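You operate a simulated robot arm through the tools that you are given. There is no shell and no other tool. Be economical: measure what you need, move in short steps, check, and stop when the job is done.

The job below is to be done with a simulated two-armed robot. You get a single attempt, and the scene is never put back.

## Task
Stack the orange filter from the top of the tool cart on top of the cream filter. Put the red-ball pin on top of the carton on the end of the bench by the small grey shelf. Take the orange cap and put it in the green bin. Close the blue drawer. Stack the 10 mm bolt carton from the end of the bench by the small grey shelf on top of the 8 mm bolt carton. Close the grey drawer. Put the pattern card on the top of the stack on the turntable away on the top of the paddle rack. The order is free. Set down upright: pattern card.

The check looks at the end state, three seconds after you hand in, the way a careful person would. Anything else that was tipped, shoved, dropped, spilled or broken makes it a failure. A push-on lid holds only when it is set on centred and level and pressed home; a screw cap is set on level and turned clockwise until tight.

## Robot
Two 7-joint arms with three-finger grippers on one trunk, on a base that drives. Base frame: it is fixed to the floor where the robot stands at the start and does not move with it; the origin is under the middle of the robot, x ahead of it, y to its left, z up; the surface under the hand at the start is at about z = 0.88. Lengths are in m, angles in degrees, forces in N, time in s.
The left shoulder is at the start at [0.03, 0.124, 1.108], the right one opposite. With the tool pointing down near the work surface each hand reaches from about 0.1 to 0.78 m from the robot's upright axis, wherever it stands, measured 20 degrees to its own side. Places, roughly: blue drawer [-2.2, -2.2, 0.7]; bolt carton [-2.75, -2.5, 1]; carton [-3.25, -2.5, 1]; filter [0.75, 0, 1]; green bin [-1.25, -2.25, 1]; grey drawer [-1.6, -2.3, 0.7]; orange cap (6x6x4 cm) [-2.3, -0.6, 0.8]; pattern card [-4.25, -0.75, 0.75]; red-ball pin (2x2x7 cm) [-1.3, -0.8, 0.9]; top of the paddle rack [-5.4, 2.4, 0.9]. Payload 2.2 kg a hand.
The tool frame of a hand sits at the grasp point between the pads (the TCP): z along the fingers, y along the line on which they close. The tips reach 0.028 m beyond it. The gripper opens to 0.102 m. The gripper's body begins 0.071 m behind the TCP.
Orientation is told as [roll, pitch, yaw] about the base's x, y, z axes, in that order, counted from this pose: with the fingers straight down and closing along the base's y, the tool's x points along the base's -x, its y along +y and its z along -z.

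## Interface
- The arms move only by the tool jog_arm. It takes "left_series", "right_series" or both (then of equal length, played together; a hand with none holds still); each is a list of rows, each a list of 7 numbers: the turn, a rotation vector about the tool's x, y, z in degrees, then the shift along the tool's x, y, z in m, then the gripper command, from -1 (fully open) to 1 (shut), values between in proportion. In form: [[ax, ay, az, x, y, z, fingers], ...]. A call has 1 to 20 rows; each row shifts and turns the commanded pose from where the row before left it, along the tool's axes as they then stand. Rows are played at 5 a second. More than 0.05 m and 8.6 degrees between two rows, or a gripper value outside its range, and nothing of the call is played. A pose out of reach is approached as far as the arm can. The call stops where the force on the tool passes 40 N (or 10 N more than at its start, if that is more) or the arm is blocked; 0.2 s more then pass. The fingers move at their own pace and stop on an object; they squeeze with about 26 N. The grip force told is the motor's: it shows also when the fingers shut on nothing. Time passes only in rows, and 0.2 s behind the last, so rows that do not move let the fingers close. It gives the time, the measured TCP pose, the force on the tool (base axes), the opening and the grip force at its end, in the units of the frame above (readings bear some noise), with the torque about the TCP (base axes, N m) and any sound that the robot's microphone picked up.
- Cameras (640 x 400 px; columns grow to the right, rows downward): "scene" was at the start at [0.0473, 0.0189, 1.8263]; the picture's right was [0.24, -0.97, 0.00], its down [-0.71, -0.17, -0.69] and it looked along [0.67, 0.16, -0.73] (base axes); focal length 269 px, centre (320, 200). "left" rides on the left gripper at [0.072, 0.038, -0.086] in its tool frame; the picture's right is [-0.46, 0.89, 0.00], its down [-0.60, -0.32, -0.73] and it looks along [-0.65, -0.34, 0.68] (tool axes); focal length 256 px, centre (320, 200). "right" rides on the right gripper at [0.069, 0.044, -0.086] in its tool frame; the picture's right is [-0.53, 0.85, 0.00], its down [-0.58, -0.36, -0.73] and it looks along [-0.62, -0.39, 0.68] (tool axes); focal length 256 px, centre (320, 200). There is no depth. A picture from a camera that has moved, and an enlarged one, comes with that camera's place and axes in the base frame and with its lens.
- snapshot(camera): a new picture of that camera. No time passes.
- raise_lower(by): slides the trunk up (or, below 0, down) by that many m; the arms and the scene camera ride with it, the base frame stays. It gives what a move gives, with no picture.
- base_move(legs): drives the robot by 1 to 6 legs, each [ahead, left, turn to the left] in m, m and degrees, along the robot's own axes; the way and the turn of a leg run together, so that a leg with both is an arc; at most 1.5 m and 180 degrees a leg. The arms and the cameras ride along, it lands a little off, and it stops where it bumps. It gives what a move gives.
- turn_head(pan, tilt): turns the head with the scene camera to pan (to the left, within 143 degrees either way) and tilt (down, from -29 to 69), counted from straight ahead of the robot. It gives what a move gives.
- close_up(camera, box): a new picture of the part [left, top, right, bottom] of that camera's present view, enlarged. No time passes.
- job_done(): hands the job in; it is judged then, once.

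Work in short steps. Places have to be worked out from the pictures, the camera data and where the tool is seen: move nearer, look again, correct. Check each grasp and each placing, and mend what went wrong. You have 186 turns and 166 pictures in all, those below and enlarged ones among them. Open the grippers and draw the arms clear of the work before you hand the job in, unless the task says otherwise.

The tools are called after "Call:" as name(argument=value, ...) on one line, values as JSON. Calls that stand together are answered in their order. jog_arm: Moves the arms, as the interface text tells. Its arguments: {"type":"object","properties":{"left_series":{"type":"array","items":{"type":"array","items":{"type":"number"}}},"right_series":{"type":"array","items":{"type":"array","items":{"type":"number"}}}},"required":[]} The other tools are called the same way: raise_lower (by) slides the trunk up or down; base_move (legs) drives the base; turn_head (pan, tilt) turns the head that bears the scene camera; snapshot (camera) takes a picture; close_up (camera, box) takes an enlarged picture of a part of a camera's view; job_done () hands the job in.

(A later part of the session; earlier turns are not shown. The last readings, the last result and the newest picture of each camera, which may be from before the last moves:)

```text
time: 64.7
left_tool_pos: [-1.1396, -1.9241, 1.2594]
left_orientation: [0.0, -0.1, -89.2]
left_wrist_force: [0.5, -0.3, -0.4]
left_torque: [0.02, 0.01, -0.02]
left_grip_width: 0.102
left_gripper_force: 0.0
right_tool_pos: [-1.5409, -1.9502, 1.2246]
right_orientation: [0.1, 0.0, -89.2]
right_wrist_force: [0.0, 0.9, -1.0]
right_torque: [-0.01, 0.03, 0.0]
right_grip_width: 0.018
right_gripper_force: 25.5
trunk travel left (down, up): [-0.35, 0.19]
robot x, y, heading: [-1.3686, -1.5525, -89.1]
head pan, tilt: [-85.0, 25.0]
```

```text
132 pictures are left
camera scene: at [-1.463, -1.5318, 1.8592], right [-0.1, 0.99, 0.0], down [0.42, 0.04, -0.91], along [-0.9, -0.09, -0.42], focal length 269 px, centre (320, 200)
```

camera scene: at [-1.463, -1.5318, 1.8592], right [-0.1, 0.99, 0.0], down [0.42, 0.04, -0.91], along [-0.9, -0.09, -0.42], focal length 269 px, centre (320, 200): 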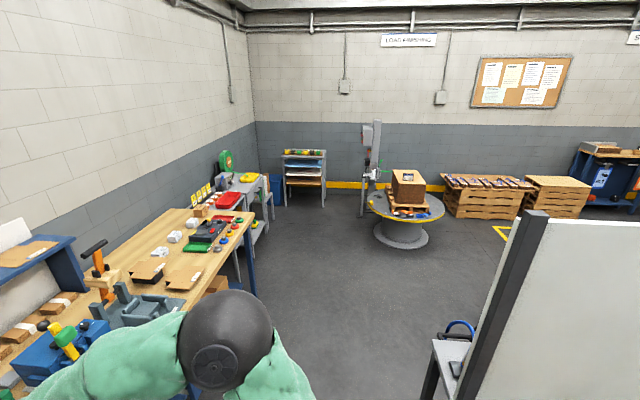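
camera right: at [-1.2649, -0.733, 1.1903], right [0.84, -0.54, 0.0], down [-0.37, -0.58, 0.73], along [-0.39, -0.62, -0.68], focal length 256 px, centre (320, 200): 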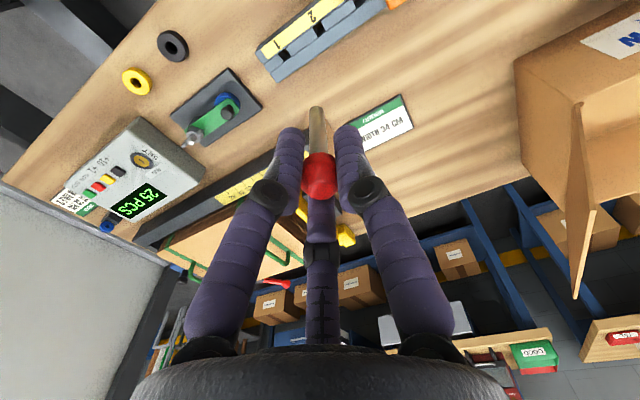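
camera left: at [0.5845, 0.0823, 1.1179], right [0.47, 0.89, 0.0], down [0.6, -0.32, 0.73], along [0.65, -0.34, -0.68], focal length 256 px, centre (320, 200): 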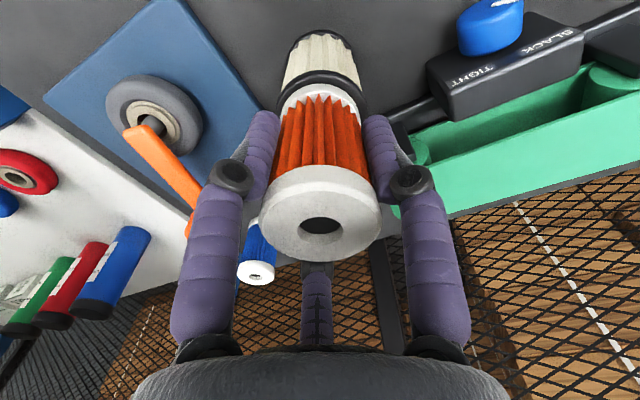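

Cross-viewing gives the grey drawer's handle at about (-1.565, -2.117, 0.772), sticking out ~10 cm. I side-step right so it lies before the left arm, lower the trunk a bit, and look again.

Call:
base_move(legs=[[0, -0.36, 0]])

Call:
turn_head(pan=5, tilt=55)

Call:
jog_arm(left_series=[[0, 0, 0, -0.045, 0, 0, 1], [0, 0, 0, -0.045, 0, 0, 1], [0, -8.5, 0, 0, 0, 0, 1], [0, -8.5, 0, 0, 0, 0, 1], [0, -8.5, 0, 0, 0, 0, 1], [0, -8.5, 0, 0, 0, 0, 1], [0, -8.5, 0, 0, 0, 0, 1], [0, -8.5, 0, 0, 0, 0, 1], [0, -8.5, 0, 0, 0, 0, 1], [0, -8.5, 0, 0, 0, 0, 1], [0, -8.5, 0, 0, 0, 0, 1], [0, -8.5, 0, 0, 0, 0, 1]])

Call:
snapshot(camera="scene")

```text
time: 67.0
left_tool_pos: [-1.4956, -1.9292, 1.2595]
left_orientation: [-0.1, 0.1, -89.0]
left_wrist_force: [-0.3, 0.2, -0.7]
left_torque: [0.0, -0.06, -0.02]
left_grip_width: 0.1019
left_gripper_force: 0.0
right_tool_pos: [-1.8989, -1.9561, 1.2246]
right_orientation: [0.2, 0.0, -89.0]
right_wrist_force: [0.3, -0.1, -0.5]
right_torque: [0.02, -0.01, -0.01]
right_grip_width: 0.0179
right_gripper_force: 26.1
trunk travel left (down, up): [-0.35, 0.19]
robot x, y, heading: [-1.7262, -1.5544, -88.9]
head pan, tilt: [-85.0, 25.0]
```

```text
time: 68.7
left_tool_pos: [-1.4946, -1.929, 1.2601]
left_orientation: [0.0, -0.1, -89.0]
left_wrist_force: [-0.2, -0.4, -0.1]
left_torque: [0.0, -0.03, 0.0]
left_grip_width: 0.102
left_gripper_force: 0.0
right_tool_pos: [-1.8977, -1.957, 1.2251]
right_orientation: [0.0, 0.0, -89.0]
right_wrist_force: [-0.4, 0.1, -0.2]
right_torque: [0.01, -0.04, 0.0]
right_grip_width: 0.0177
right_gripper_force: 26.4
trunk travel left (down, up): [-0.35, 0.19]
robot x, y, heading: [-1.7274, -1.5548, -89.0]
head pan, tilt: [5.0, 55.0]
```

```text
time: 71.3
left_tool_pos: [-1.5084, -2.0119, 1.2736]
left_orientation: [2.9, -79.1, -89.0]
left_wrist_force: [-1.2, -0.3, 1.5]
left_torque: [0.06, 0.0, 0.05]
left_grip_width: 0.0021
left_gripper_force: 25.5
left hand out of reach, approached as far as the arm can: row 11, 12
right_tool_pos: [-1.8993, -1.9558, 1.2255]
right_orientation: [-0.1, 0.0, -89.0]
right_wrist_force: [0.1, -0.4, -0.2]
right_torque: [0.02, 0.0, 0.0]
right_grip_width: 0.0177
right_gripper_force: 26.4
trunk travel left (down, up): [-0.35, 0.19]
robot x, y, heading: [-1.7286, -1.5545, -88.8]
head pan, tilt: [5.0, 55.0]
```

```text
131 pictures are left
camera scene: at [-1.7223, -1.5992, 1.8153], right [-0.99, -0.1, 0.0], down [-0.09, 0.81, -0.57], along [0.06, -0.57, -0.82], focal length 269 px, centre (320, 200)
```

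scene: 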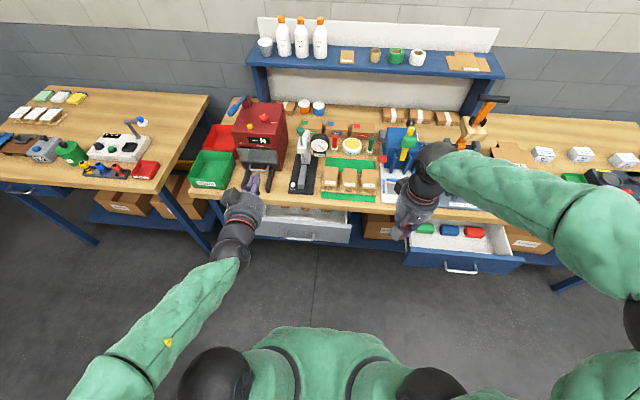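

The hand now points forward. I lower the trunk by 0.30 and look at the hand and drawer handle from the scene camera.

Call:
raise_lower(by=-0.3)

Call:
jog_arm(left_series=[[0, 0, 0, 0.03, -0.028, 0, 1], [0, 0, 0, 0.03, -0.028, 0, 1], [0, 0, 0, 0.04, 0, 0, 1], [0, 0, 0, 0.04, 0, 0, 1], [0, 0, 0, 0.03, 0, 0, 1], [0, 0, 0, 0, 0, 0, 1]])

Call:
snapshot(camera="scene")

Call:
snapshot(camera="left")

```text
time: 74.3
left_tool_pos: [-1.5081, -2.0123, 0.9725]
left_orientation: [5.6, -79.1, -91.8]
left_wrist_force: [1.1, 0.5, 0.4]
left_torque: [0.0, -0.02, -0.03]
left_grip_width: 0.0022
left_gripper_force: 26.1
right_tool_pos: [-1.8981, -1.9555, 0.9246]
right_orientation: [0.0, 0.0, -88.9]
right_wrist_force: [0.4, 0.0, -0.2]
right_torque: [0.0, 0.01, 0.03]
right_grip_width: 0.0178
right_gripper_force: 25.9
trunk travel left (down, up): [-0.05, 0.49]
robot x, y, heading: [-1.7252, -1.5579, -89.0]
head pan, tilt: [5.0, 55.0]
```

```text
time: 75.7
left_tool_pos: [-1.5936, -1.9806, 0.8203]
left_orientation: [5.7, -78.9, -91.8]
left_wrist_force: [-0.1, 1.0, -0.2]
left_torque: [0.02, 0.01, 0.02]
left_grip_width: 0.0021
left_gripper_force: 25.8
left hand out of reach, approached as far as the arm can: row 3, 4, 5
right_tool_pos: [-1.898, -1.9572, 0.926]
right_orientation: [0.0, 0.0, -88.9]
right_wrist_force: [0.2, -0.3, -1.2]
right_torque: [0.0, 0.0, -0.01]
right_grip_width: 0.0176
right_gripper_force: 25.8
trunk travel left (down, up): [-0.05, 0.49]
robot x, y, heading: [-1.7313, -1.5601, -89.0]
head pan, tilt: [5.0, 55.0]
```

```text
130 pictures are left
camera scene: at [-1.7219, -1.5996, 1.5152], right [-0.99, -0.1, 0.0], down [-0.09, 0.81, -0.57], along [0.06, -0.57, -0.82], focal length 269 px, centre (320, 200)
```

scene: 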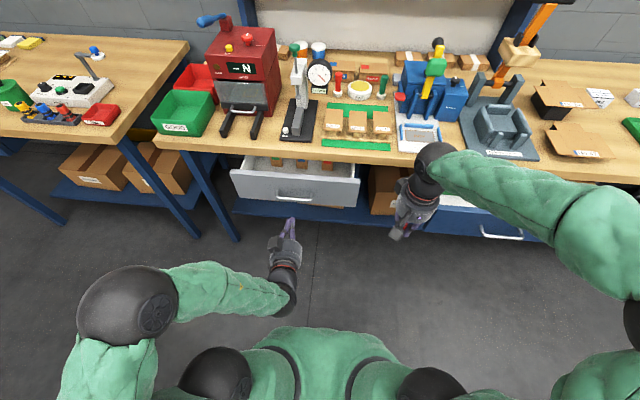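

```text
129 pictures are left
camera left: at [-1.5598, -1.8803, 0.7663], right [0.88, -0.03, 0.47], down [-0.37, 0.58, 0.73], along [-0.3, -0.81, 0.5], focal length 256 px, centre (320, 200)
```

left: 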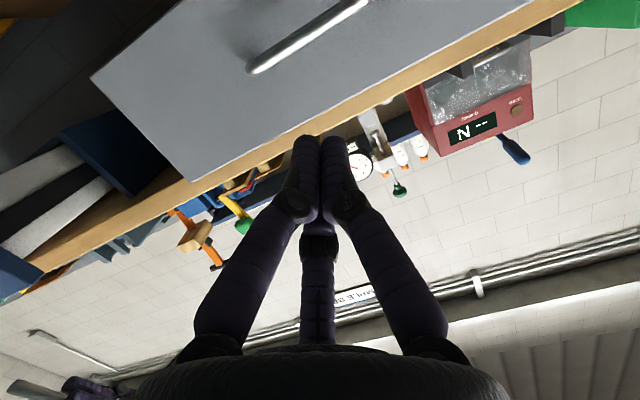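

The handle is at about (-1.58, -2.12, 0.77). I ease the pitch, align with the handle and go close to it.

Call:
jog_arm(left_series=[[0, 8.5, 0, 0, 0.014, 0, 1], [0, 8.5, 0, 0, 0, 0, 1], [0, 0, 0, -0.008, 0, 0.036, 1], [0, 0, 0, -0.007, 0, 0.035, 1], [0, 0, 0, 0, 0, 0, 1]])

Call:
snapshot(camera="left")

Call:
close_up(camera="scene", box=[200, 120, 440, 270])

```text
time: 76.9
left_tool_pos: [-1.5745, -2.0513, 0.7998]
left_orientation: [2.4, -62.1, -88.4]
left_wrist_force: [-0.2, 0.0, -0.1]
left_torque: [-0.03, -0.02, 0.01]
left_grip_width: 0.0023
left_gripper_force: 26.1
right_tool_pos: [-1.898, -1.9566, 0.9251]
right_orientation: [0.1, 0.0, -89.0]
right_wrist_force: [0.6, 0.5, -0.7]
right_torque: [0.0, 0.01, 0.04]
right_grip_width: 0.0176
right_gripper_force: 26.1
trunk travel left (down, up): [-0.05, 0.49]
robot x, y, heading: [-1.7249, -1.5576, -89.0]
head pan, tilt: [5.0, 55.0]
```

```text
128 pictures are left
camera left: at [-1.5419, -1.9388, 0.7779], right [0.89, -0.16, 0.43], down [-0.36, 0.34, 0.87], along [-0.29, -0.93, 0.25], focal length 256 px, centre (320, 200)
```

left: 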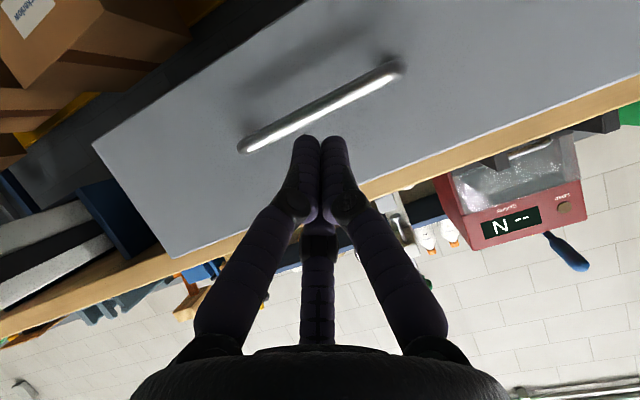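

```text
2.67 times, centred on (320, 195) of scene
camera zoom: at [-1.7219, -1.5995, 1.5152], right [-0.99, -0.1, 0.0], down [-0.09, 0.81, -0.57], along [0.06, -0.57, -0.82], focal length 717 px, centre (320, 213)
```

zoom: 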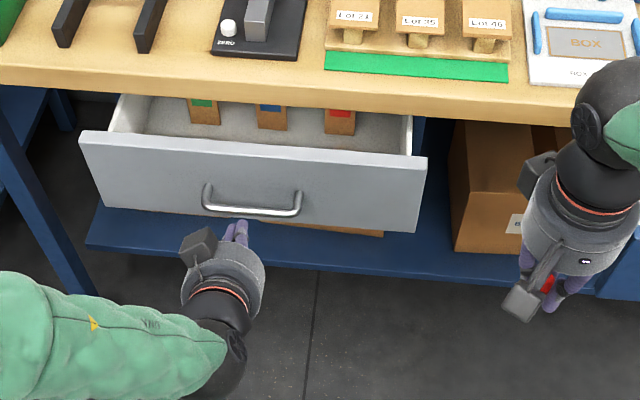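

Fingertips are just before the handle, slightly left of its centre. I shift, lower 1 cm and push straight in by about 10 cm.

Call:
jog_arm(left_series=[[0, 0, 0, 0.009, -0.013, 0.005, 1], [0, 0, 0, -0.0118, 0, 0.022, 1], [0, 0, 0, -0.0118, 0, 0.022, 1], [0, 0, 0, -0.0118, 0, 0.022, 1], [0, 0, 0, -0.0118, 0, 0.022, 1], [0, 0, 0, 0, 0, 0, 1]])

Call:
close_up(camera="scene", box=[200, 120, 440, 270])

```text
time: 78.3
left_tool_pos: [-1.5803, -2.1527, 0.7899]
left_orientation: [2.3, -62.0, -88.4]
left_wrist_force: [0.4, -0.7, -0.7]
left_torque: [-0.03, 0.0, 0.03]
left_grip_width: 0.0023
left_gripper_force: 26.6
right_tool_pos: [-1.8985, -1.9582, 0.9249]
right_orientation: [0.0, 0.0, -89.0]
right_wrist_force: [0.0, -0.1, -0.6]
right_torque: [-0.05, 0.0, 0.0]
right_grip_width: 0.0176
right_gripper_force: 26.2
trunk travel left (down, up): [-0.05, 0.49]
robot x, y, heading: [-1.7286, -1.5607, -89.0]
head pan, tilt: [5.0, 55.0]
```

```text
2.67 times, centred on (320, 195) of scene
camera zoom: at [-1.7219, -1.5996, 1.5152], right [-0.99, -0.1, 0.0], down [-0.09, 0.81, -0.57], along [0.06, -0.57, -0.82], focal length 717 px, centre (320, 213)
```

zoom: 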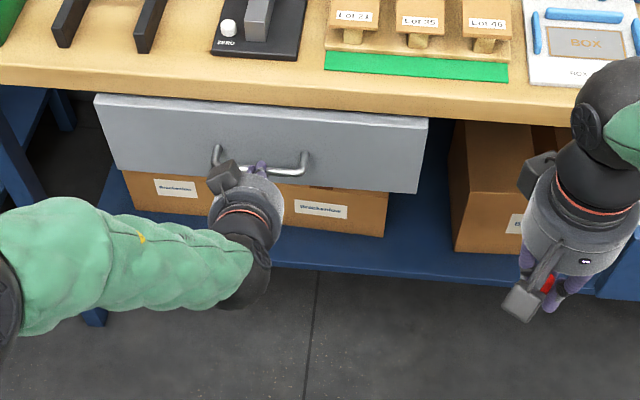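

The drawer slides in easily. I push on in small steps until it stops.

Call:
jog_arm(left_series=[[0, 0, 0, -0.0094, 0, 0.0176, 1], [0, 0, 0, -0.0094, 0, 0.0176, 1], [0, 0, 0, -0.0094, 0, 0.0176, 1], [0, 0, 0, -0.0047, 0, 0.0088, 1], [0, 0, 0, -0.0047, 0, 0.0088, 1], [0, 0, 0, -0.0047, 0, 0.0088, 1], [0, 0, 0, 0, 0, 0, 1]])

Call:
close_up(camera="scene", box=[200, 120, 440, 270])

```text
time: 79.1
left_tool_pos: [-1.578, -2.2015, 0.7894]
left_orientation: [2.2, -62.0, -88.4]
left_wrist_force: [-0.2, 16.0, 10.5]
left_torque: [0.18, 0.12, -0.07]
left_grip_width: 0.0023
left_gripper_force: 26.1
right_tool_pos: [-1.8972, -1.9554, 0.9253]
right_orientation: [0.0, -0.1, -88.8]
right_wrist_force: [0.7, 0.4, 0.4]
right_torque: [0.04, 0.0, 0.0]
right_grip_width: 0.0176
right_gripper_force: 26.1
trunk travel left (down, up): [-0.05, 0.49]
robot x, y, heading: [-1.7253, -1.5606, -88.9]
head pan, tilt: [5.0, 55.0]
stopped in row 3 (left hand): the force on the tool passed its limit at 58 N (the readings are from after the stop); the commanded pose is now the measured one
```

```text
2.67 times, centred on (320, 195) of scene
camera zoom: at [-1.722, -1.5965, 1.5155], right [-0.99, -0.11, 0.0], down [-0.09, 0.81, -0.58], along [0.06, -0.57, -0.82], focal length 717 px, centre (320, 213)
```

zoom: 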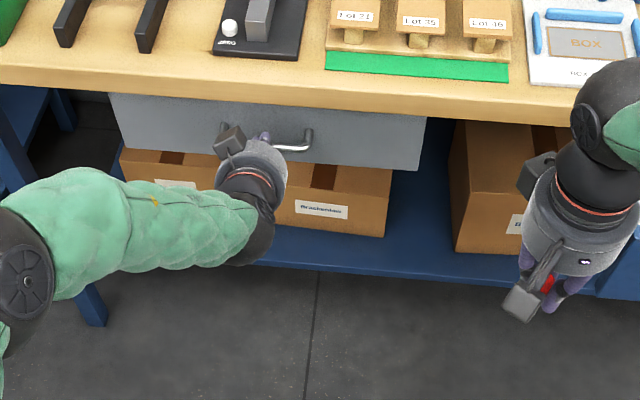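

It stopped hard. I draw the hand back and check whether the front is flush.

Call:
jog_arm(left_series=[[0, 0, 0, 0.0188, 0, -0.035, 1], [0, 0, 0, 0.0188, 0, -0.035, 1], [0, 0, 0, 0.0188, 0, -0.035, 1], [0, 0, 0, 0, 0, 0, 1]])

Call:
close_up(camera="scene", box=[200, 120, 440, 270])

Call:
snapshot(camera="left")

```text
time: 80.1
left_tool_pos: [-1.5851, -2.0832, 0.7871]
left_orientation: [2.2, -61.8, -88.5]
left_wrist_force: [-0.2, 0.2, 0.2]
left_torque: [0.03, -0.01, 0.02]
left_grip_width: 0.0022
left_gripper_force: 25.6
right_tool_pos: [-1.8968, -1.9565, 0.9241]
right_orientation: [0.0, 0.1, -88.9]
right_wrist_force: [-0.5, -0.8, 0.2]
right_torque: [-0.02, 0.02, 0.02]
right_grip_width: 0.0176
right_gripper_force: 25.8
trunk travel left (down, up): [-0.05, 0.49]
robot x, y, heading: [-1.7265, -1.5578, -89.1]
head pan, tilt: [5.0, 55.0]
```

```text
2.67 times, centred on (320, 195) of scene
camera zoom: at [-1.7219, -1.5996, 1.5152], right [-0.99, -0.11, 0.0], down [-0.09, 0.81, -0.57], along [0.06, -0.57, -0.82], focal length 717 px, centre (320, 213)
```

zoom: 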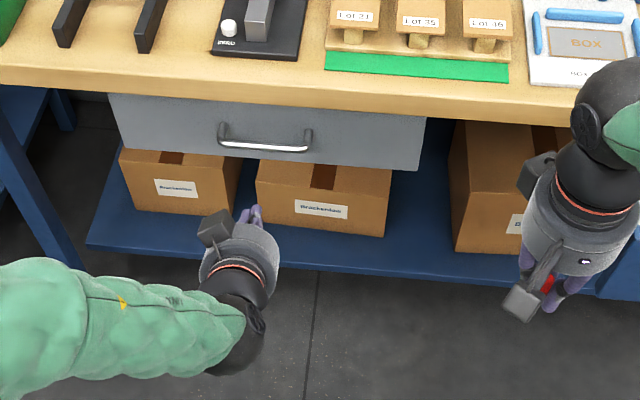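

```text
123 pictures are left
camera left: at [-1.5527, -1.9709, 0.7668], right [0.89, -0.17, 0.43], down [-0.35, 0.34, 0.87], along [-0.29, -0.93, 0.24], focal length 256 px, centre (320, 200)
```

left: 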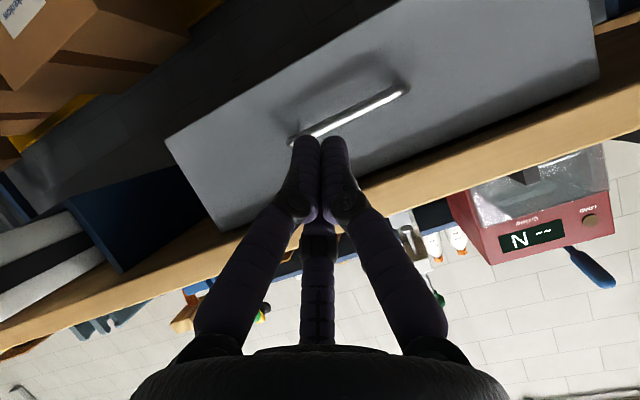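

The grey front is recessed evenly under the bench top: closed. The blue drawer's handle works out near (-2.25, -2.06, 0.74). I retract the left hand and side-step right toward it.

Call:
jog_arm(left_series=[[0, 0, 0, -0.008, 0, -0.038, 1], [0, 0, 0, -0.008, 0, -0.038, 1], [0, 0, 0, -0.008, 0, -0.038, 1], [0, 0, 0, -0.008, 0, -0.038, 1]])

Call:
base_move(legs=[[0, -0.66, 0]])

Call:
snapshot(camera="scene")

Call:
snapshot(camera="left")

```text
time: 81.1
left_tool_pos: [-1.5952, -1.9638, 0.8872]
left_orientation: [2.2, -61.8, -88.5]
left_wrist_force: [0.0, 0.3, 0.2]
left_torque: [0.01, -0.01, -0.02]
left_grip_width: 0.0023
left_gripper_force: 25.6
right_tool_pos: [-1.8987, -1.9553, 0.9249]
right_orientation: [0.1, 0.0, -89.0]
right_wrist_force: [0.0, 0.2, -0.4]
right_torque: [0.01, 0.0, -0.01]
right_grip_width: 0.0176
right_gripper_force: 26.0
trunk travel left (down, up): [-0.05, 0.49]
robot x, y, heading: [-1.7283, -1.5592, -89.0]
head pan, tilt: [5.0, 55.0]
```

```text
time: 84.8
left_tool_pos: [-2.2636, -1.9778, 0.8876]
left_orientation: [2.2, -61.8, -88.1]
left_wrist_force: [0.2, -0.4, 0.8]
left_torque: [-0.01, -0.04, 0.03]
left_grip_width: 0.0021
left_gripper_force: 26.5
right_tool_pos: [-2.5665, -1.9717, 0.9247]
right_orientation: [0.0, 0.2, -88.7]
right_wrist_force: [-0.5, 0.3, -1.1]
right_torque: [0.02, -0.03, 0.01]
right_grip_width: 0.0176
right_gripper_force: 26.2
trunk travel left (down, up): [-0.05, 0.49]
robot x, y, heading: [-2.3981, -1.5737, -88.7]
head pan, tilt: [5.0, 55.0]
```

```text
122 pictures are left
camera scene: at [-2.3932, -1.6131, 1.5152], right [-0.99, -0.11, 0.0], down [-0.09, 0.81, -0.57], along [0.06, -0.57, -0.82], focal length 269 px, centre (320, 200)
```

scene: 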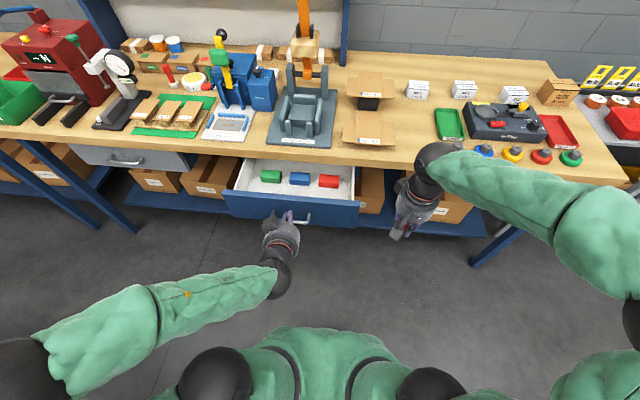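

```text
121 pictures are left
camera left: at [-2.2323, -1.8654, 0.8663], right [0.89, -0.16, 0.43], down [-0.36, 0.34, 0.87], along [-0.28, -0.93, 0.24], focal length 256 px, centre (320, 200)
```

left: 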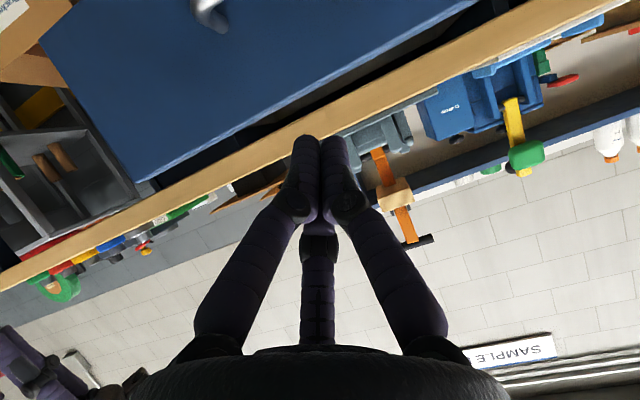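

I bring the closed left fingers down before the blue handle (about x −2.275, y −2.07, z 0.75).

Call:
jog_arm(left_series=[[0, 0, 0, 0.031, -0.004, 0.02, 1], [0, 0, 0, 0.031, -0.004, 0.026, 1], [0, 0, 0, 0.03, -0.004, 0.026, 1], [0, 0, 0, 0, 0, 0, 1]])

Call:
close_up(camera="scene", box=[200, 120, 440, 270])

Call:
snapshot(camera="left")

```text
time: 85.8
left_tool_pos: [-2.2722, -1.9996, 0.771]
left_orientation: [2.2, -61.8, -88.2]
left_wrist_force: [-1.2, 1.0, 0.0]
left_torque: [-0.04, -0.02, -0.02]
left_grip_width: 0.0022
left_gripper_force: 25.9
right_tool_pos: [-2.5676, -1.9709, 0.9243]
right_orientation: [-0.1, 0.1, -88.7]
right_wrist_force: [-0.5, -0.3, -1.6]
right_torque: [0.02, -0.04, 0.0]
right_grip_width: 0.0176
right_gripper_force: 26.2
trunk travel left (down, up): [-0.05, 0.49]
robot x, y, heading: [-2.4018, -1.5724, -88.7]
head pan, tilt: [5.0, 55.0]
```

```text
2.67 times, centred on (320, 195) of scene
camera zoom: at [-2.3928, -1.6131, 1.5152], right [-0.99, -0.11, 0.0], down [-0.09, 0.81, -0.57], along [0.06, -0.57, -0.82], focal length 717 px, centre (320, 213)
```

zoom: 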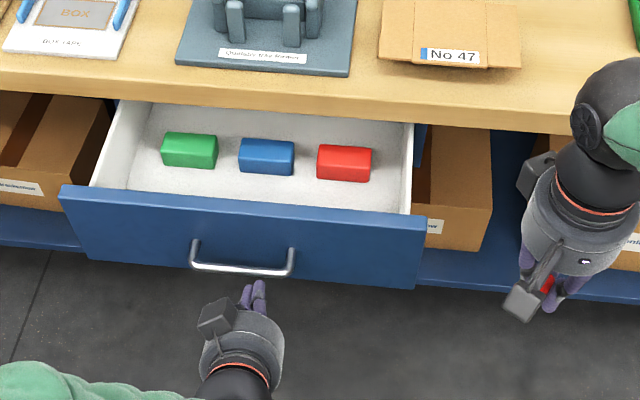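

```text
119 pictures are left
camera left: at [-2.2403, -1.8861, 0.7498], right [0.89, -0.16, 0.43], down [-0.36, 0.34, 0.87], along [-0.28, -0.93, 0.24], focal length 256 px, centre (320, 200)
```

left: 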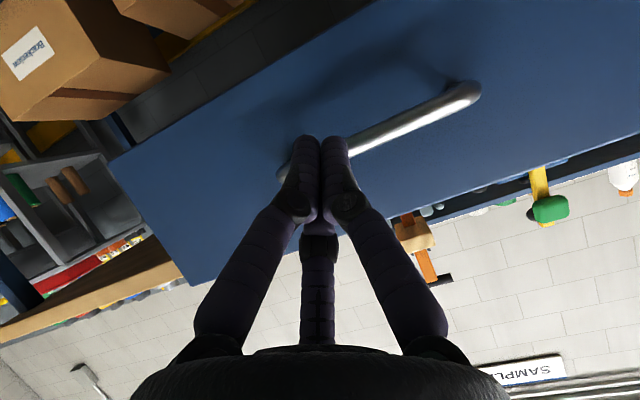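

Aligned; I shift 14 mm toward the handle's centre and push in slowly.

Call:
jog_arm(left_series=[[0, 0, 0, 0, 0.014, 0, 1], [0, 0, 0, -0.0094, 0, 0.0176, 1], [0, 0, 0, -0.0094, 0, 0.0176, 1], [0, 0, 0, -0.0094, 0, 0.0176, 1], [0, 0, 0, -0.0094, 0, 0.0176, 1], [0, 0, 0, -0.0094, 0, 0.0176, 1], [0, 0, 0, -0.0094, 0, 0.0176, 1], [0, 0, 0, -0.0094, 0, 0.0176, 1], [0, 0, 0, -0.0094, 0, 0.0176, 1], [0, 0, 0, -0.0047, 0, 0.0088, 1], [0, 0, 0, -0.0047, 0, 0.0088, 1], [0, 0, 0, -0.0047, 0, 0.0088, 1], [0, 0, 0, -0.0047, 0, 0.0088, 1], [0, 0, 0, -0.0047, 0, 0.0088, 1]])

Call:
close_up(camera="scene", box=[200, 120, 440, 270])

```text
time: 88.7
left_tool_pos: [-2.2447, -2.1933, 0.7718]
left_orientation: [2.3, -61.7, -88.4]
left_wrist_force: [-0.4, 31.8, 21.0]
left_torque: [-0.47, 0.27, -0.17]
left_grip_width: 0.0022
left_gripper_force: 25.9
right_tool_pos: [-2.5659, -1.9672, 0.9268]
right_orientation: [0.0, -0.1, -88.6]
right_wrist_force: [-0.2, 0.2, -0.5]
right_torque: [0.03, -0.03, -0.02]
right_grip_width: 0.0171
right_gripper_force: 25.8
trunk travel left (down, up): [-0.05, 0.49]
robot x, y, heading: [-2.3989, -1.5678, -88.5]
head pan, tilt: [5.0, 55.0]
stopped in row 14 (left hand): the force on the tool passed its limit at 53 N (the readings are from after the stop); the commanded pose is now the measured one
```

```text
2.67 times, centred on (320, 195) of scene
camera zoom: at [-2.3932, -1.6068, 1.5156], right [-0.99, -0.11, 0.0], down [-0.09, 0.81, -0.58], along [0.06, -0.57, -0.82], focal length 717 px, centre (320, 213)
```

zoom: 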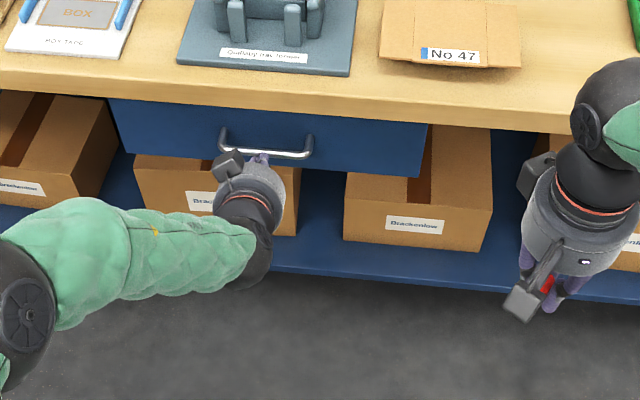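

Both drawers are shut against their stops. I withdraw the left hand, turn it back to pointing down, and raise the trunk.

Call:
jog_arm(left_series=[[0, 0, 0, 0.0188, 0, -0.035, 1], [0, 0, 0, 0.0188, 0, -0.035, 1], [0, 0, 0, 0.0188, 0, -0.035, 1], [0, 0, 0, 0.0188, 0, -0.035, 1], [0, 0, 0, -0.025, 0.01, -0.035, 1], [0, 0, 0, -0.025, 0.01, -0.035, 1], [0, 8.5, 0, 0, 0.01, -0.02, 1], [0, 8.5, 0, 0, 0.01, -0.02, 1], [0, 8.5, 0, 0, 0, -0.01, 0], [0, 8.5, 0, 0, 0, -0.01, -1], [0, 8.5, 0, 0, 0, 0, -1], [0, 8.5, 0, 0, 0, 0, -1], [0, 8.5, 0, 0, 0, 0, -1], [0, 2.3, 0, 0, 0, 0, -1]])

Call:
raise_lower(by=0.3)

Call:
turn_head(pan=-30, tilt=42)

Call:
snapshot(camera="scene")

```text
time: 91.7
left_tool_pos: [-2.2234, -1.9522, 0.8846]
left_orientation: [1.0, 0.6, -86.3]
left_wrist_force: [-0.9, 0.2, 0.2]
left_torque: [0.01, 0.03, 0.03]
left_grip_width: 0.102
left_gripper_force: 0.1
right_tool_pos: [-2.5678, -1.9711, 0.9236]
right_orientation: [0.1, 0.2, -88.7]
right_wrist_force: [1.0, -0.1, -0.1]
right_torque: [-0.02, -0.01, -0.01]
right_grip_width: 0.0171
right_gripper_force: 26.4
trunk travel left (down, up): [-0.05, 0.49]
robot x, y, heading: [-2.3957, -1.5731, -88.8]
head pan, tilt: [5.0, 55.0]
```

```text
time: 94.7
left_tool_pos: [-2.2245, -1.9519, 1.1852]
left_orientation: [1.1, 0.3, -86.4]
left_wrist_force: [0.0, 0.6, -0.4]
left_torque: [-0.01, 0.01, 0.02]
left_grip_width: 0.1023
left_gripper_force: 0.0
right_tool_pos: [-2.5666, -1.9701, 1.2239]
right_orientation: [-0.1, 0.1, -88.7]
right_wrist_force: [-0.2, -1.0, 0.6]
right_torque: [0.03, -0.04, 0.0]
right_grip_width: 0.0176
right_gripper_force: 25.8
trunk travel left (down, up): [-0.35, 0.19]
robot x, y, heading: [-2.3989, -1.5687, -88.7]
head pan, tilt: [5.0, 55.0]
```

```text
time: 95.7
left_tool_pos: [-2.224, -1.9511, 1.1848]
left_orientation: [1.1, 0.5, -86.3]
left_wrist_force: [-0.4, -0.3, 0.8]
left_torque: [0.01, -0.03, -0.04]
left_grip_width: 0.1017
left_gripper_force: 0.0
right_tool_pos: [-2.5679, -1.9706, 1.224]
right_orientation: [0.1, 0.1, -88.7]
right_wrist_force: [-0.4, 0.1, 0.5]
right_torque: [-0.03, -0.01, 0.0]
right_grip_width: 0.0176
right_gripper_force: 25.4
trunk travel left (down, up): [-0.35, 0.19]
robot x, y, heading: [-2.3974, -1.5699, -88.6]
head pan, tilt: [-30.0, 42.0]
```

```text
117 pictures are left
camera scene: at [-2.4407, -1.6144, 1.8329], right [-0.88, 0.48, 0.0], down [0.32, 0.59, -0.74], along [-0.36, -0.65, -0.67], focal length 269 px, centre (320, 200)
```

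scene: 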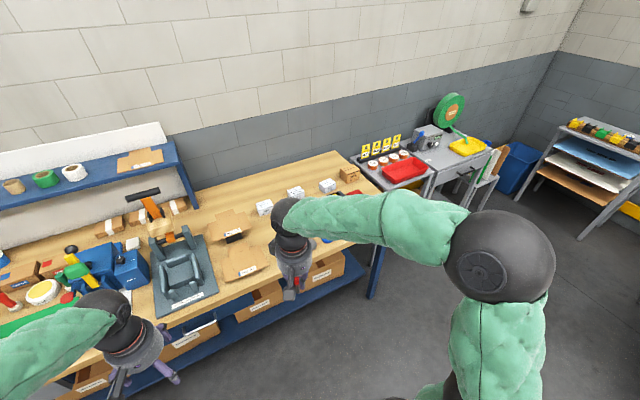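

White cartons and a brown one stand at the west end. I side-step to face them, coming a bit closer to the bench, and look.

Call:
base_move(legs=[[0, -0.4, 0], [0.15, 0, 0]])

Call:
turn_head(pan=0, tilt=42)

Call:
snapshot(camera="scene")

Call:
close_up(camera="scene", box=[200, 130, 440, 280])

```text
time: 99.2
left_tool_pos: [-2.6243, -2.1102, 1.1843]
left_orientation: [1.2, 0.4, -86.6]
left_wrist_force: [0.1, -0.4, -0.3]
left_torque: [0.02, -0.01, 0.02]
left_grip_width: 0.102
left_gripper_force: 0.1
right_tool_pos: [-2.9691, -2.1294, 1.2241]
right_orientation: [-0.1, 0.0, -88.9]
right_wrist_force: [0.4, 0.5, -0.8]
right_torque: [0.02, 0.0, 0.02]
right_grip_width: 0.0172
right_gripper_force: 25.6
trunk travel left (down, up): [-0.35, 0.19]
robot x, y, heading: [-2.7973, -1.729, -88.9]
head pan, tilt: [-30.0, 42.0]
```

```text
time: 100.1
left_tool_pos: [-2.6254, -2.1112, 1.1843]
left_orientation: [1.1, 0.4, -86.6]
left_wrist_force: [0.0, 0.7, 0.2]
left_torque: [-0.02, 0.0, 0.01]
left_grip_width: 0.1018
left_gripper_force: 0.1
right_tool_pos: [-2.9691, -2.1277, 1.225]
right_orientation: [0.0, 0.1, -89.0]
right_wrist_force: [0.3, 0.6, 0.2]
right_torque: [0.02, -0.03, -0.05]
right_grip_width: 0.0174
right_gripper_force: 25.9
trunk travel left (down, up): [-0.35, 0.19]
robot x, y, heading: [-2.7982, -1.7306, -89.1]
head pan, tilt: [0.0, 42.0]
```

```text
116 pictures are left
camera scene: at [-2.7978, -1.783, 1.8329], right [-1.0, -0.02, 0.0], down [-0.01, 0.67, -0.74], along [0.01, -0.74, -0.67], focal length 269 px, centre (320, 200)
```

scene: 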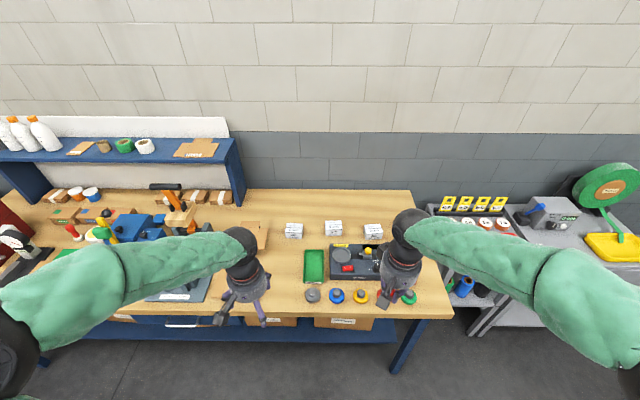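

```text
2.67 times, centred on (320, 205) of scene
camera zoom: at [-2.7978, -1.783, 1.8329], right [-1.0, -0.02, 0.0], down [-0.01, 0.67, -0.74], along [0.01, -0.74, -0.67], focal length 717 px, centre (320, 187)
```

zoom: 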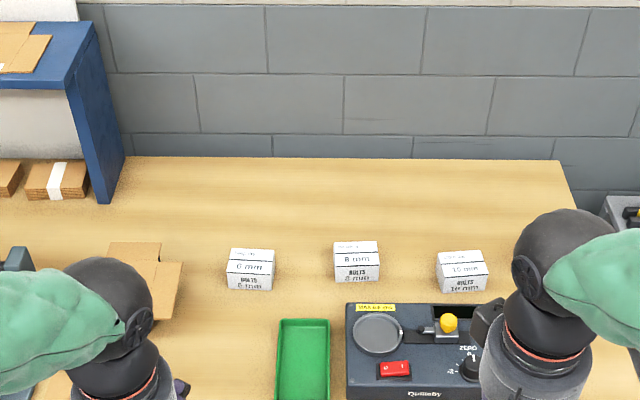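

I enlarge the labels to be sure.

Call:
close_up(camera="scene", box=[275, 205, 395, 255])

Call:
snapshot(camera="right")

```text
5.33 times, centred on (335, 230) of scene
camera zoom: at [-2.7978, -1.783, 1.8329], right [-1.0, -0.02, 0.0], down [-0.01, 0.67, -0.74], along [0.01, -0.74, -0.67], focal length 1435 px, centre (240, 40)
```

zoom: 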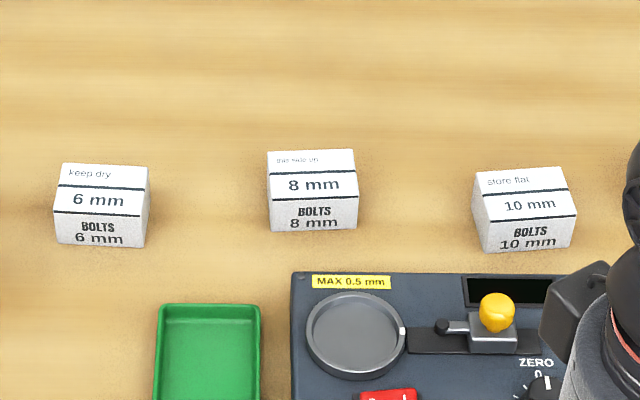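

```text
113 pictures are left
camera right: at [-2.9259, -2.0581, 1.3101], right [0.85, -0.52, 0.0], down [-0.35, -0.58, 0.73], along [-0.38, -0.62, -0.68], focal length 256 px, centre (320, 200)
```

right: 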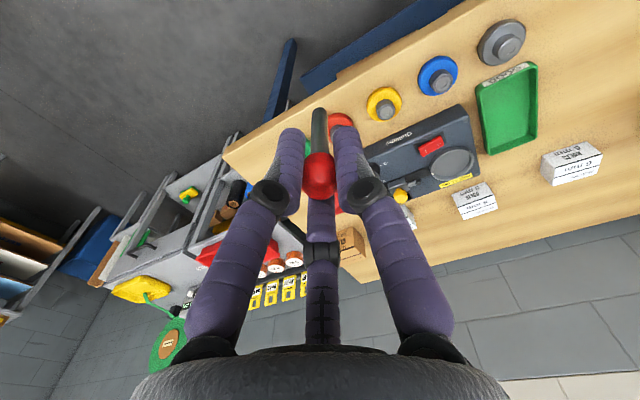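

10 mm is the right-hand carton, 8 mm the middle one; the brown carton for the pin is at the bench end. I step right and a little nearer so the left arm serves both bolt cartons.

Call:
base_move(legs=[[0, -0.3, 0], [0.1, 0, 0]])

Call:
snapshot(camera="scene")

Call:
snapshot(camera="left")

```text
time: 102.9
left_tool_pos: [-2.9194, -2.2167, 1.185]
left_orientation: [1.1, 0.4, -86.6]
left_wrist_force: [-0.1, 0.0, -0.3]
left_torque: [0.02, -0.01, -0.01]
left_grip_width: 0.1022
left_gripper_force: 0.1
right_tool_pos: [-3.2634, -2.2333, 1.2238]
right_orientation: [-0.1, 0.1, -88.9]
right_wrist_force: [0.1, -0.3, -0.7]
right_torque: [0.01, 0.0, -0.03]
right_grip_width: 0.0174
right_gripper_force: 26.2
trunk travel left (down, up): [-0.35, 0.19]
robot x, y, heading: [-3.0968, -1.838, -89.1]
head pan, tilt: [0.0, 42.0]
```

```text
112 pictures are left
camera scene: at [-3.0937, -1.8888, 1.8329], right [-1.0, -0.02, 0.0], down [-0.01, 0.67, -0.74], along [0.01, -0.74, -0.67], focal length 269 px, centre (320, 200)
```

scene: 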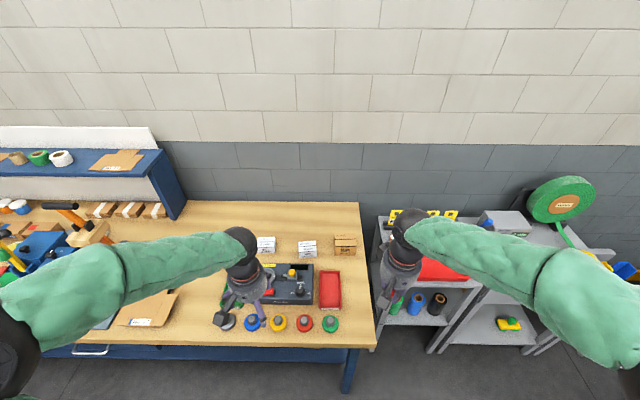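

```text
111 pictures are left
camera left: at [-2.8874, -2.1419, 1.2729], right [0.91, -0.41, 0.01], down [-0.29, -0.63, 0.72], along [-0.29, -0.66, -0.69], focal length 256 px, centre (320, 200)
```

left: 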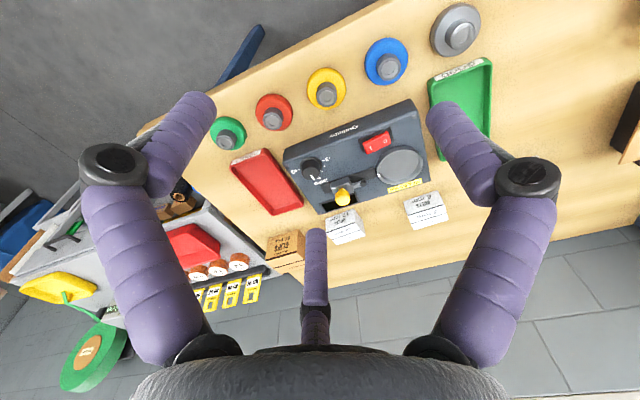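

I enlarge the end of the bench to read the brown carton and place the boxes.

Call:
close_up(camera="scene", box=[240, 220, 380, 307])

Call:
close_up(camera="left", box=[250, 170, 450, 295])

```text
4.57 times, centred on (310, 264) of scene
camera zoom: at [-3.0937, -1.8888, 1.8329], right [-1.0, -0.02, 0.0], down [-0.01, 0.67, -0.74], along [0.01, -0.74, -0.67], focal length 1230 px, centre (366, -90)
```

zoom: 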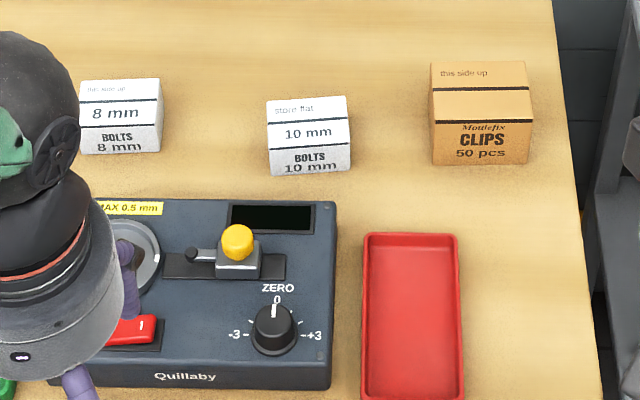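

```text
3.20 times, centred on (350, 232) of left
camera zoom: at [-2.8874, -2.1419, 1.2729], right [0.91, -0.41, 0.01], down [-0.29, -0.63, 0.72], along [-0.29, -0.66, -0.69], focal length 819 px, centre (224, 96)
```

zoom: 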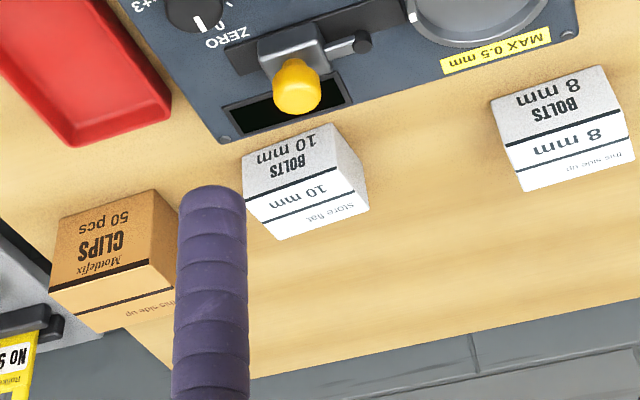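

10 mm carton top: about (-3.027, -2.612, 0.916); 8 mm: (-2.848, -2.628). I carry the left hand over the 10 mm carton at z 1.08.

Call:
jog_arm(left_series=[[0, 0, 0, -0.0388, -0.0131, 0.0105, -1], [0, 0, 0, -0.0388, -0.0131, 0.0105, -1], [0, 0, 0, -0.0388, -0.0131, 0.0105, -1], [0, 0, 0, -0.0388, -0.0131, 0.0105, -1], [0, 0, 0, -0.0388, -0.0131, 0.0105, -1], [0, 0, 0, -0.0388, -0.0131, 0.0105, -1], [0, 0, 0, -0.0388, -0.0131, 0.0105, -1], [0, 0, 0, -0.0388, -0.0131, 0.0105, -1], [0, 0, 0, -0.0388, -0.0131, 0.0105, -1], [0, 0, 0, -0.0388, -0.0131, 0.0105, -1], [0, 0, 0, 0, 0, 0, -1]])

Call:
snapshot(camera="left")

Call:
close_up(camera="scene", box=[240, 200, 380, 287])

```text
time: 105.3
left_tool_pos: [-3.0202, -2.5713, 1.0801]
left_orientation: [1.0, 0.3, -86.6]
left_wrist_force: [0.3, 0.1, -0.3]
left_torque: [-0.02, 0.0, -0.01]
left_grip_width: 0.1019
left_gripper_force: 0.0
left hand out of reach, approached as far as the arm can: row 10
right_tool_pos: [-3.2629, -2.2321, 1.2244]
right_orientation: [-0.1, 0.0, -88.9]
right_wrist_force: [-0.4, 0.0, -0.8]
right_torque: [-0.03, 0.0, 0.05]
right_grip_width: 0.0173
right_gripper_force: 26.2
trunk travel left (down, up): [-0.35, 0.19]
robot x, y, heading: [-3.0954, -1.8305, -88.7]
head pan, tilt: [0.0, 42.0]
```

```text
108 pictures are left
camera left: at [-2.9866, -2.4983, 1.1677], right [0.91, -0.41, 0.01], down [-0.29, -0.63, 0.72], along [-0.29, -0.66, -0.69], focal length 256 px, centre (320, 200)
```

left: 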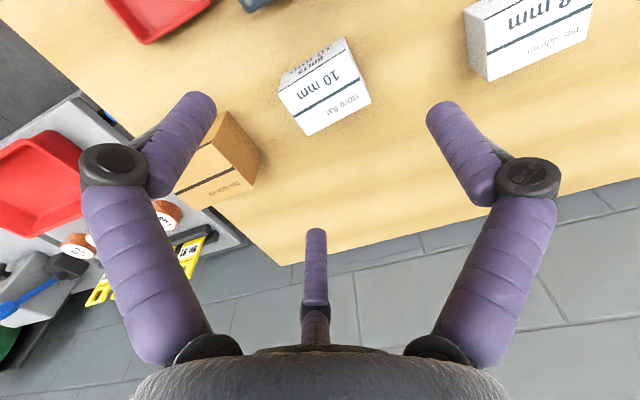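

```text
4.57 times, centred on (310, 244) of scene
camera zoom: at [-3.0931, -1.8866, 1.833], right [-1.0, -0.02, 0.0], down [-0.01, 0.67, -0.74], along [0.01, -0.74, -0.67], focal length 1230 px, centre (366, 1)
```

zoom: 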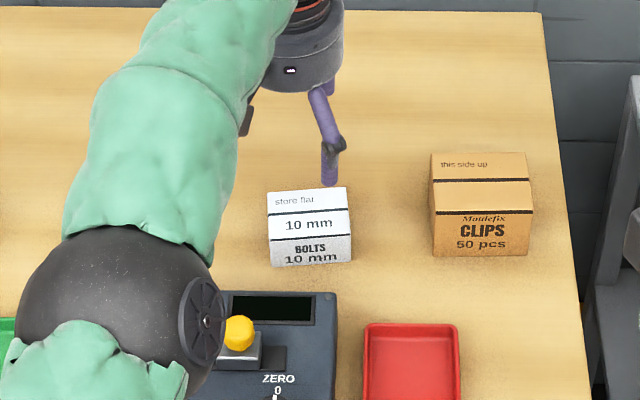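

The arm is at its reach limit; the box centre is confirmed at (-3.026, -2.610). I drive 8 cm nearer.

Call:
base_move(legs=[[0.08, 0, 0]])

Call:
snapshot(camera="left")

```text
time: 106.4
left_tool_pos: [-3.0195, -2.6526, 1.0781]
left_orientation: [1.1, 0.5, -86.5]
left_wrist_force: [-1.2, -0.2, -0.2]
left_torque: [0.04, 0.03, 0.0]
left_grip_width: 0.1018
left_gripper_force: 0.0
right_tool_pos: [-3.2625, -2.3141, 1.2239]
right_orientation: [0.0, 0.2, -88.8]
right_wrist_force: [0.0, -0.1, -0.6]
right_torque: [0.01, -0.01, -0.03]
right_grip_width: 0.0175
right_gripper_force: 26.4
trunk travel left (down, up): [-0.35, 0.19]
robot x, y, heading: [-3.0903, -1.9144, -88.6]
head pan, tilt: [0.0, 42.0]
```

```text
106 pictures are left
camera left: at [-2.9863, -2.5795, 1.1659], right [0.91, -0.41, 0.01], down [-0.29, -0.63, 0.72], along [-0.29, -0.66, -0.69], focal length 256 px, centre (320, 200)
```

left: 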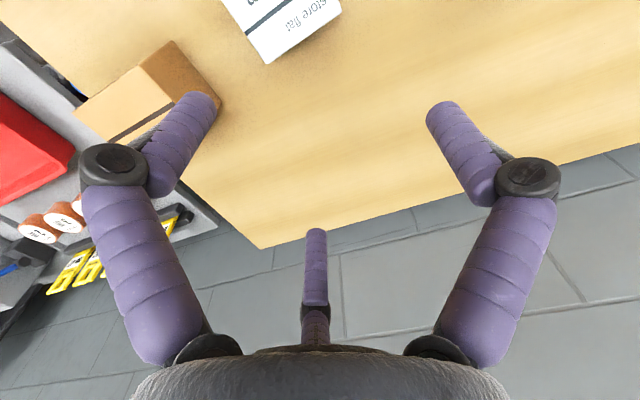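

I shift back over the box, align the yaw by about 4°, and come down to z 1.0 for a check.

Call:
jog_arm(left_series=[[0, 0, -4.2, 0.042, -0.004, 0.02, -1], [0, 0, 0, 0, 0, 0.03, -1], [0, 0, 0, 0, 0, 0.025, -1], [0, 0, 0, 0, 0, 0, -1]])

Call:
snapshot(camera="left")

Call:
close_up(camera="scene", box=[230, 220, 390, 320])

```text
time: 107.4
left_tool_pos: [-3.024, -2.6111, 1.0035]
left_orientation: [1.1, 0.3, -82.4]
left_wrist_force: [-0.5, 0.5, 0.4]
left_torque: [0.0, 0.01, 0.0]
left_grip_width: 0.1021
left_gripper_force: 0.1
right_tool_pos: [-3.2619, -2.3117, 1.224]
right_orientation: [0.0, 0.1, -88.9]
right_wrist_force: [-0.6, 0.4, -0.9]
right_torque: [-0.01, -0.01, 0.01]
right_grip_width: 0.0174
right_gripper_force: 26.6
trunk travel left (down, up): [-0.35, 0.19]
robot x, y, heading: [-3.0902, -1.9086, -89.0]
head pan, tilt: [0.0, 42.0]
```

```text
105 pictures are left
camera left: at [-2.9969, -2.5339, 1.0917], right [0.94, -0.34, 0.01], down [-0.25, -0.65, 0.72], along [-0.24, -0.68, -0.69], focal length 256 px, centre (320, 200)
```

left: 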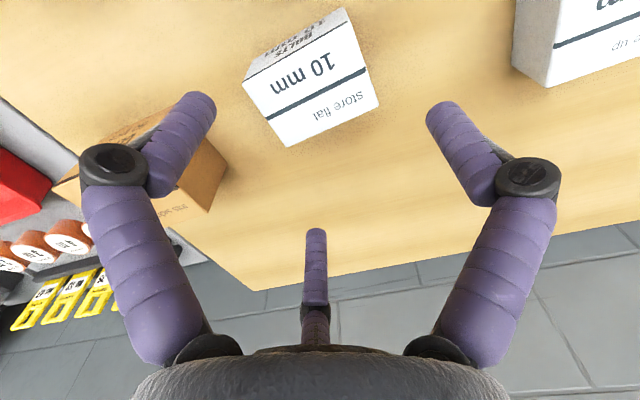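

```text
4.00 times, centred on (310, 270) of scene
camera zoom: at [-3.0922, -1.9664, 1.833], right [-1.0, -0.02, 0.0], down [-0.01, 0.67, -0.74], along [0.01, -0.74, -0.67], focal length 1076 px, centre (360, -80)
```

zoom: 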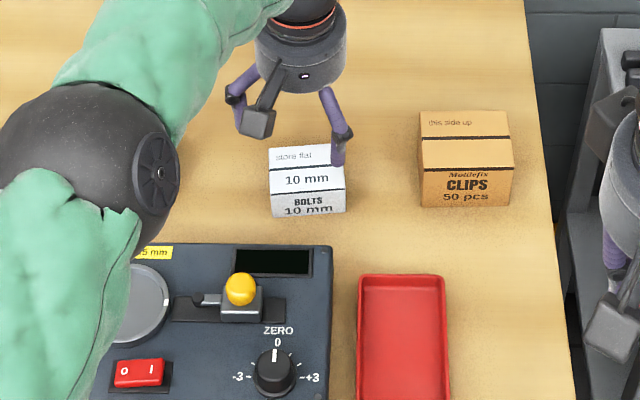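

Centred. I descend around the carton to z 0.92 (tips ~1 cm above the bench).

Call:
jog_arm(left_series=[[0, 0, 0, 0.004, 0, 0.03, -1], [0, 0, 0, 0, 0, 0.03, -1], [0, 0, 0, 0, 0, 0.0235, -1], [0, 0, 0, 0, 0, 0, -1]])

Call:
snapshot(camera="left")

Call:
close_up(camera="scene", box=[230, 220, 390, 320])

```text
time: 108.4
left_tool_pos: [-3.0237, -2.6055, 0.9195]
left_orientation: [1.1, 0.2, -82.3]
left_wrist_force: [0.1, -1.0, 1.1]
left_torque: [-0.03, 0.03, -0.01]
left_grip_width: 0.1022
left_gripper_force: 0.0
right_tool_pos: [-3.2619, -2.3127, 1.2243]
right_orientation: [-0.1, 0.2, -88.9]
right_wrist_force: [0.1, -0.2, 0.2]
right_torque: [0.04, 0.01, -0.03]
right_grip_width: 0.0173
right_gripper_force: 26.1
trunk travel left (down, up): [-0.35, 0.19]
robot x, y, heading: [-3.0929, -1.9127, -89.0]
head pan, tilt: [0.0, 42.0]
```

```text
103 pictures are left
camera left: at [-2.9957, -2.5292, 1.0082], right [0.94, -0.34, 0.01], down [-0.25, -0.65, 0.72], along [-0.24, -0.68, -0.69], focal length 256 px, centre (320, 200)
```

left: 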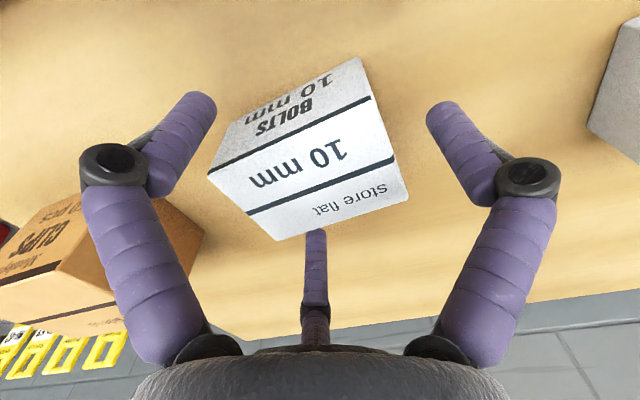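

```text
4.00 times, centred on (310, 270) of scene
camera zoom: at [-3.0927, -1.9667, 1.833], right [-1.0, -0.02, 0.0], down [-0.01, 0.67, -0.74], along [0.01, -0.74, -0.67], focal length 1076 px, centre (360, -80)
```

zoom: 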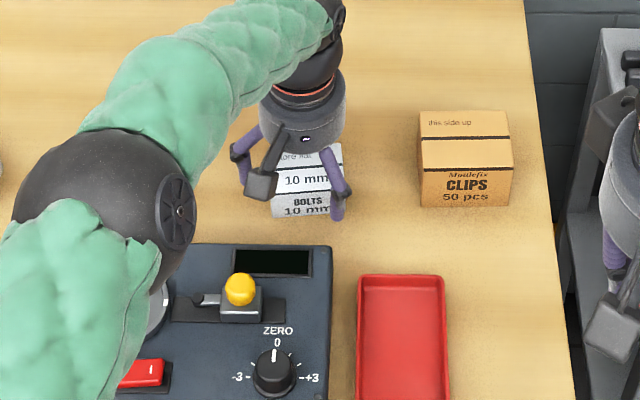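

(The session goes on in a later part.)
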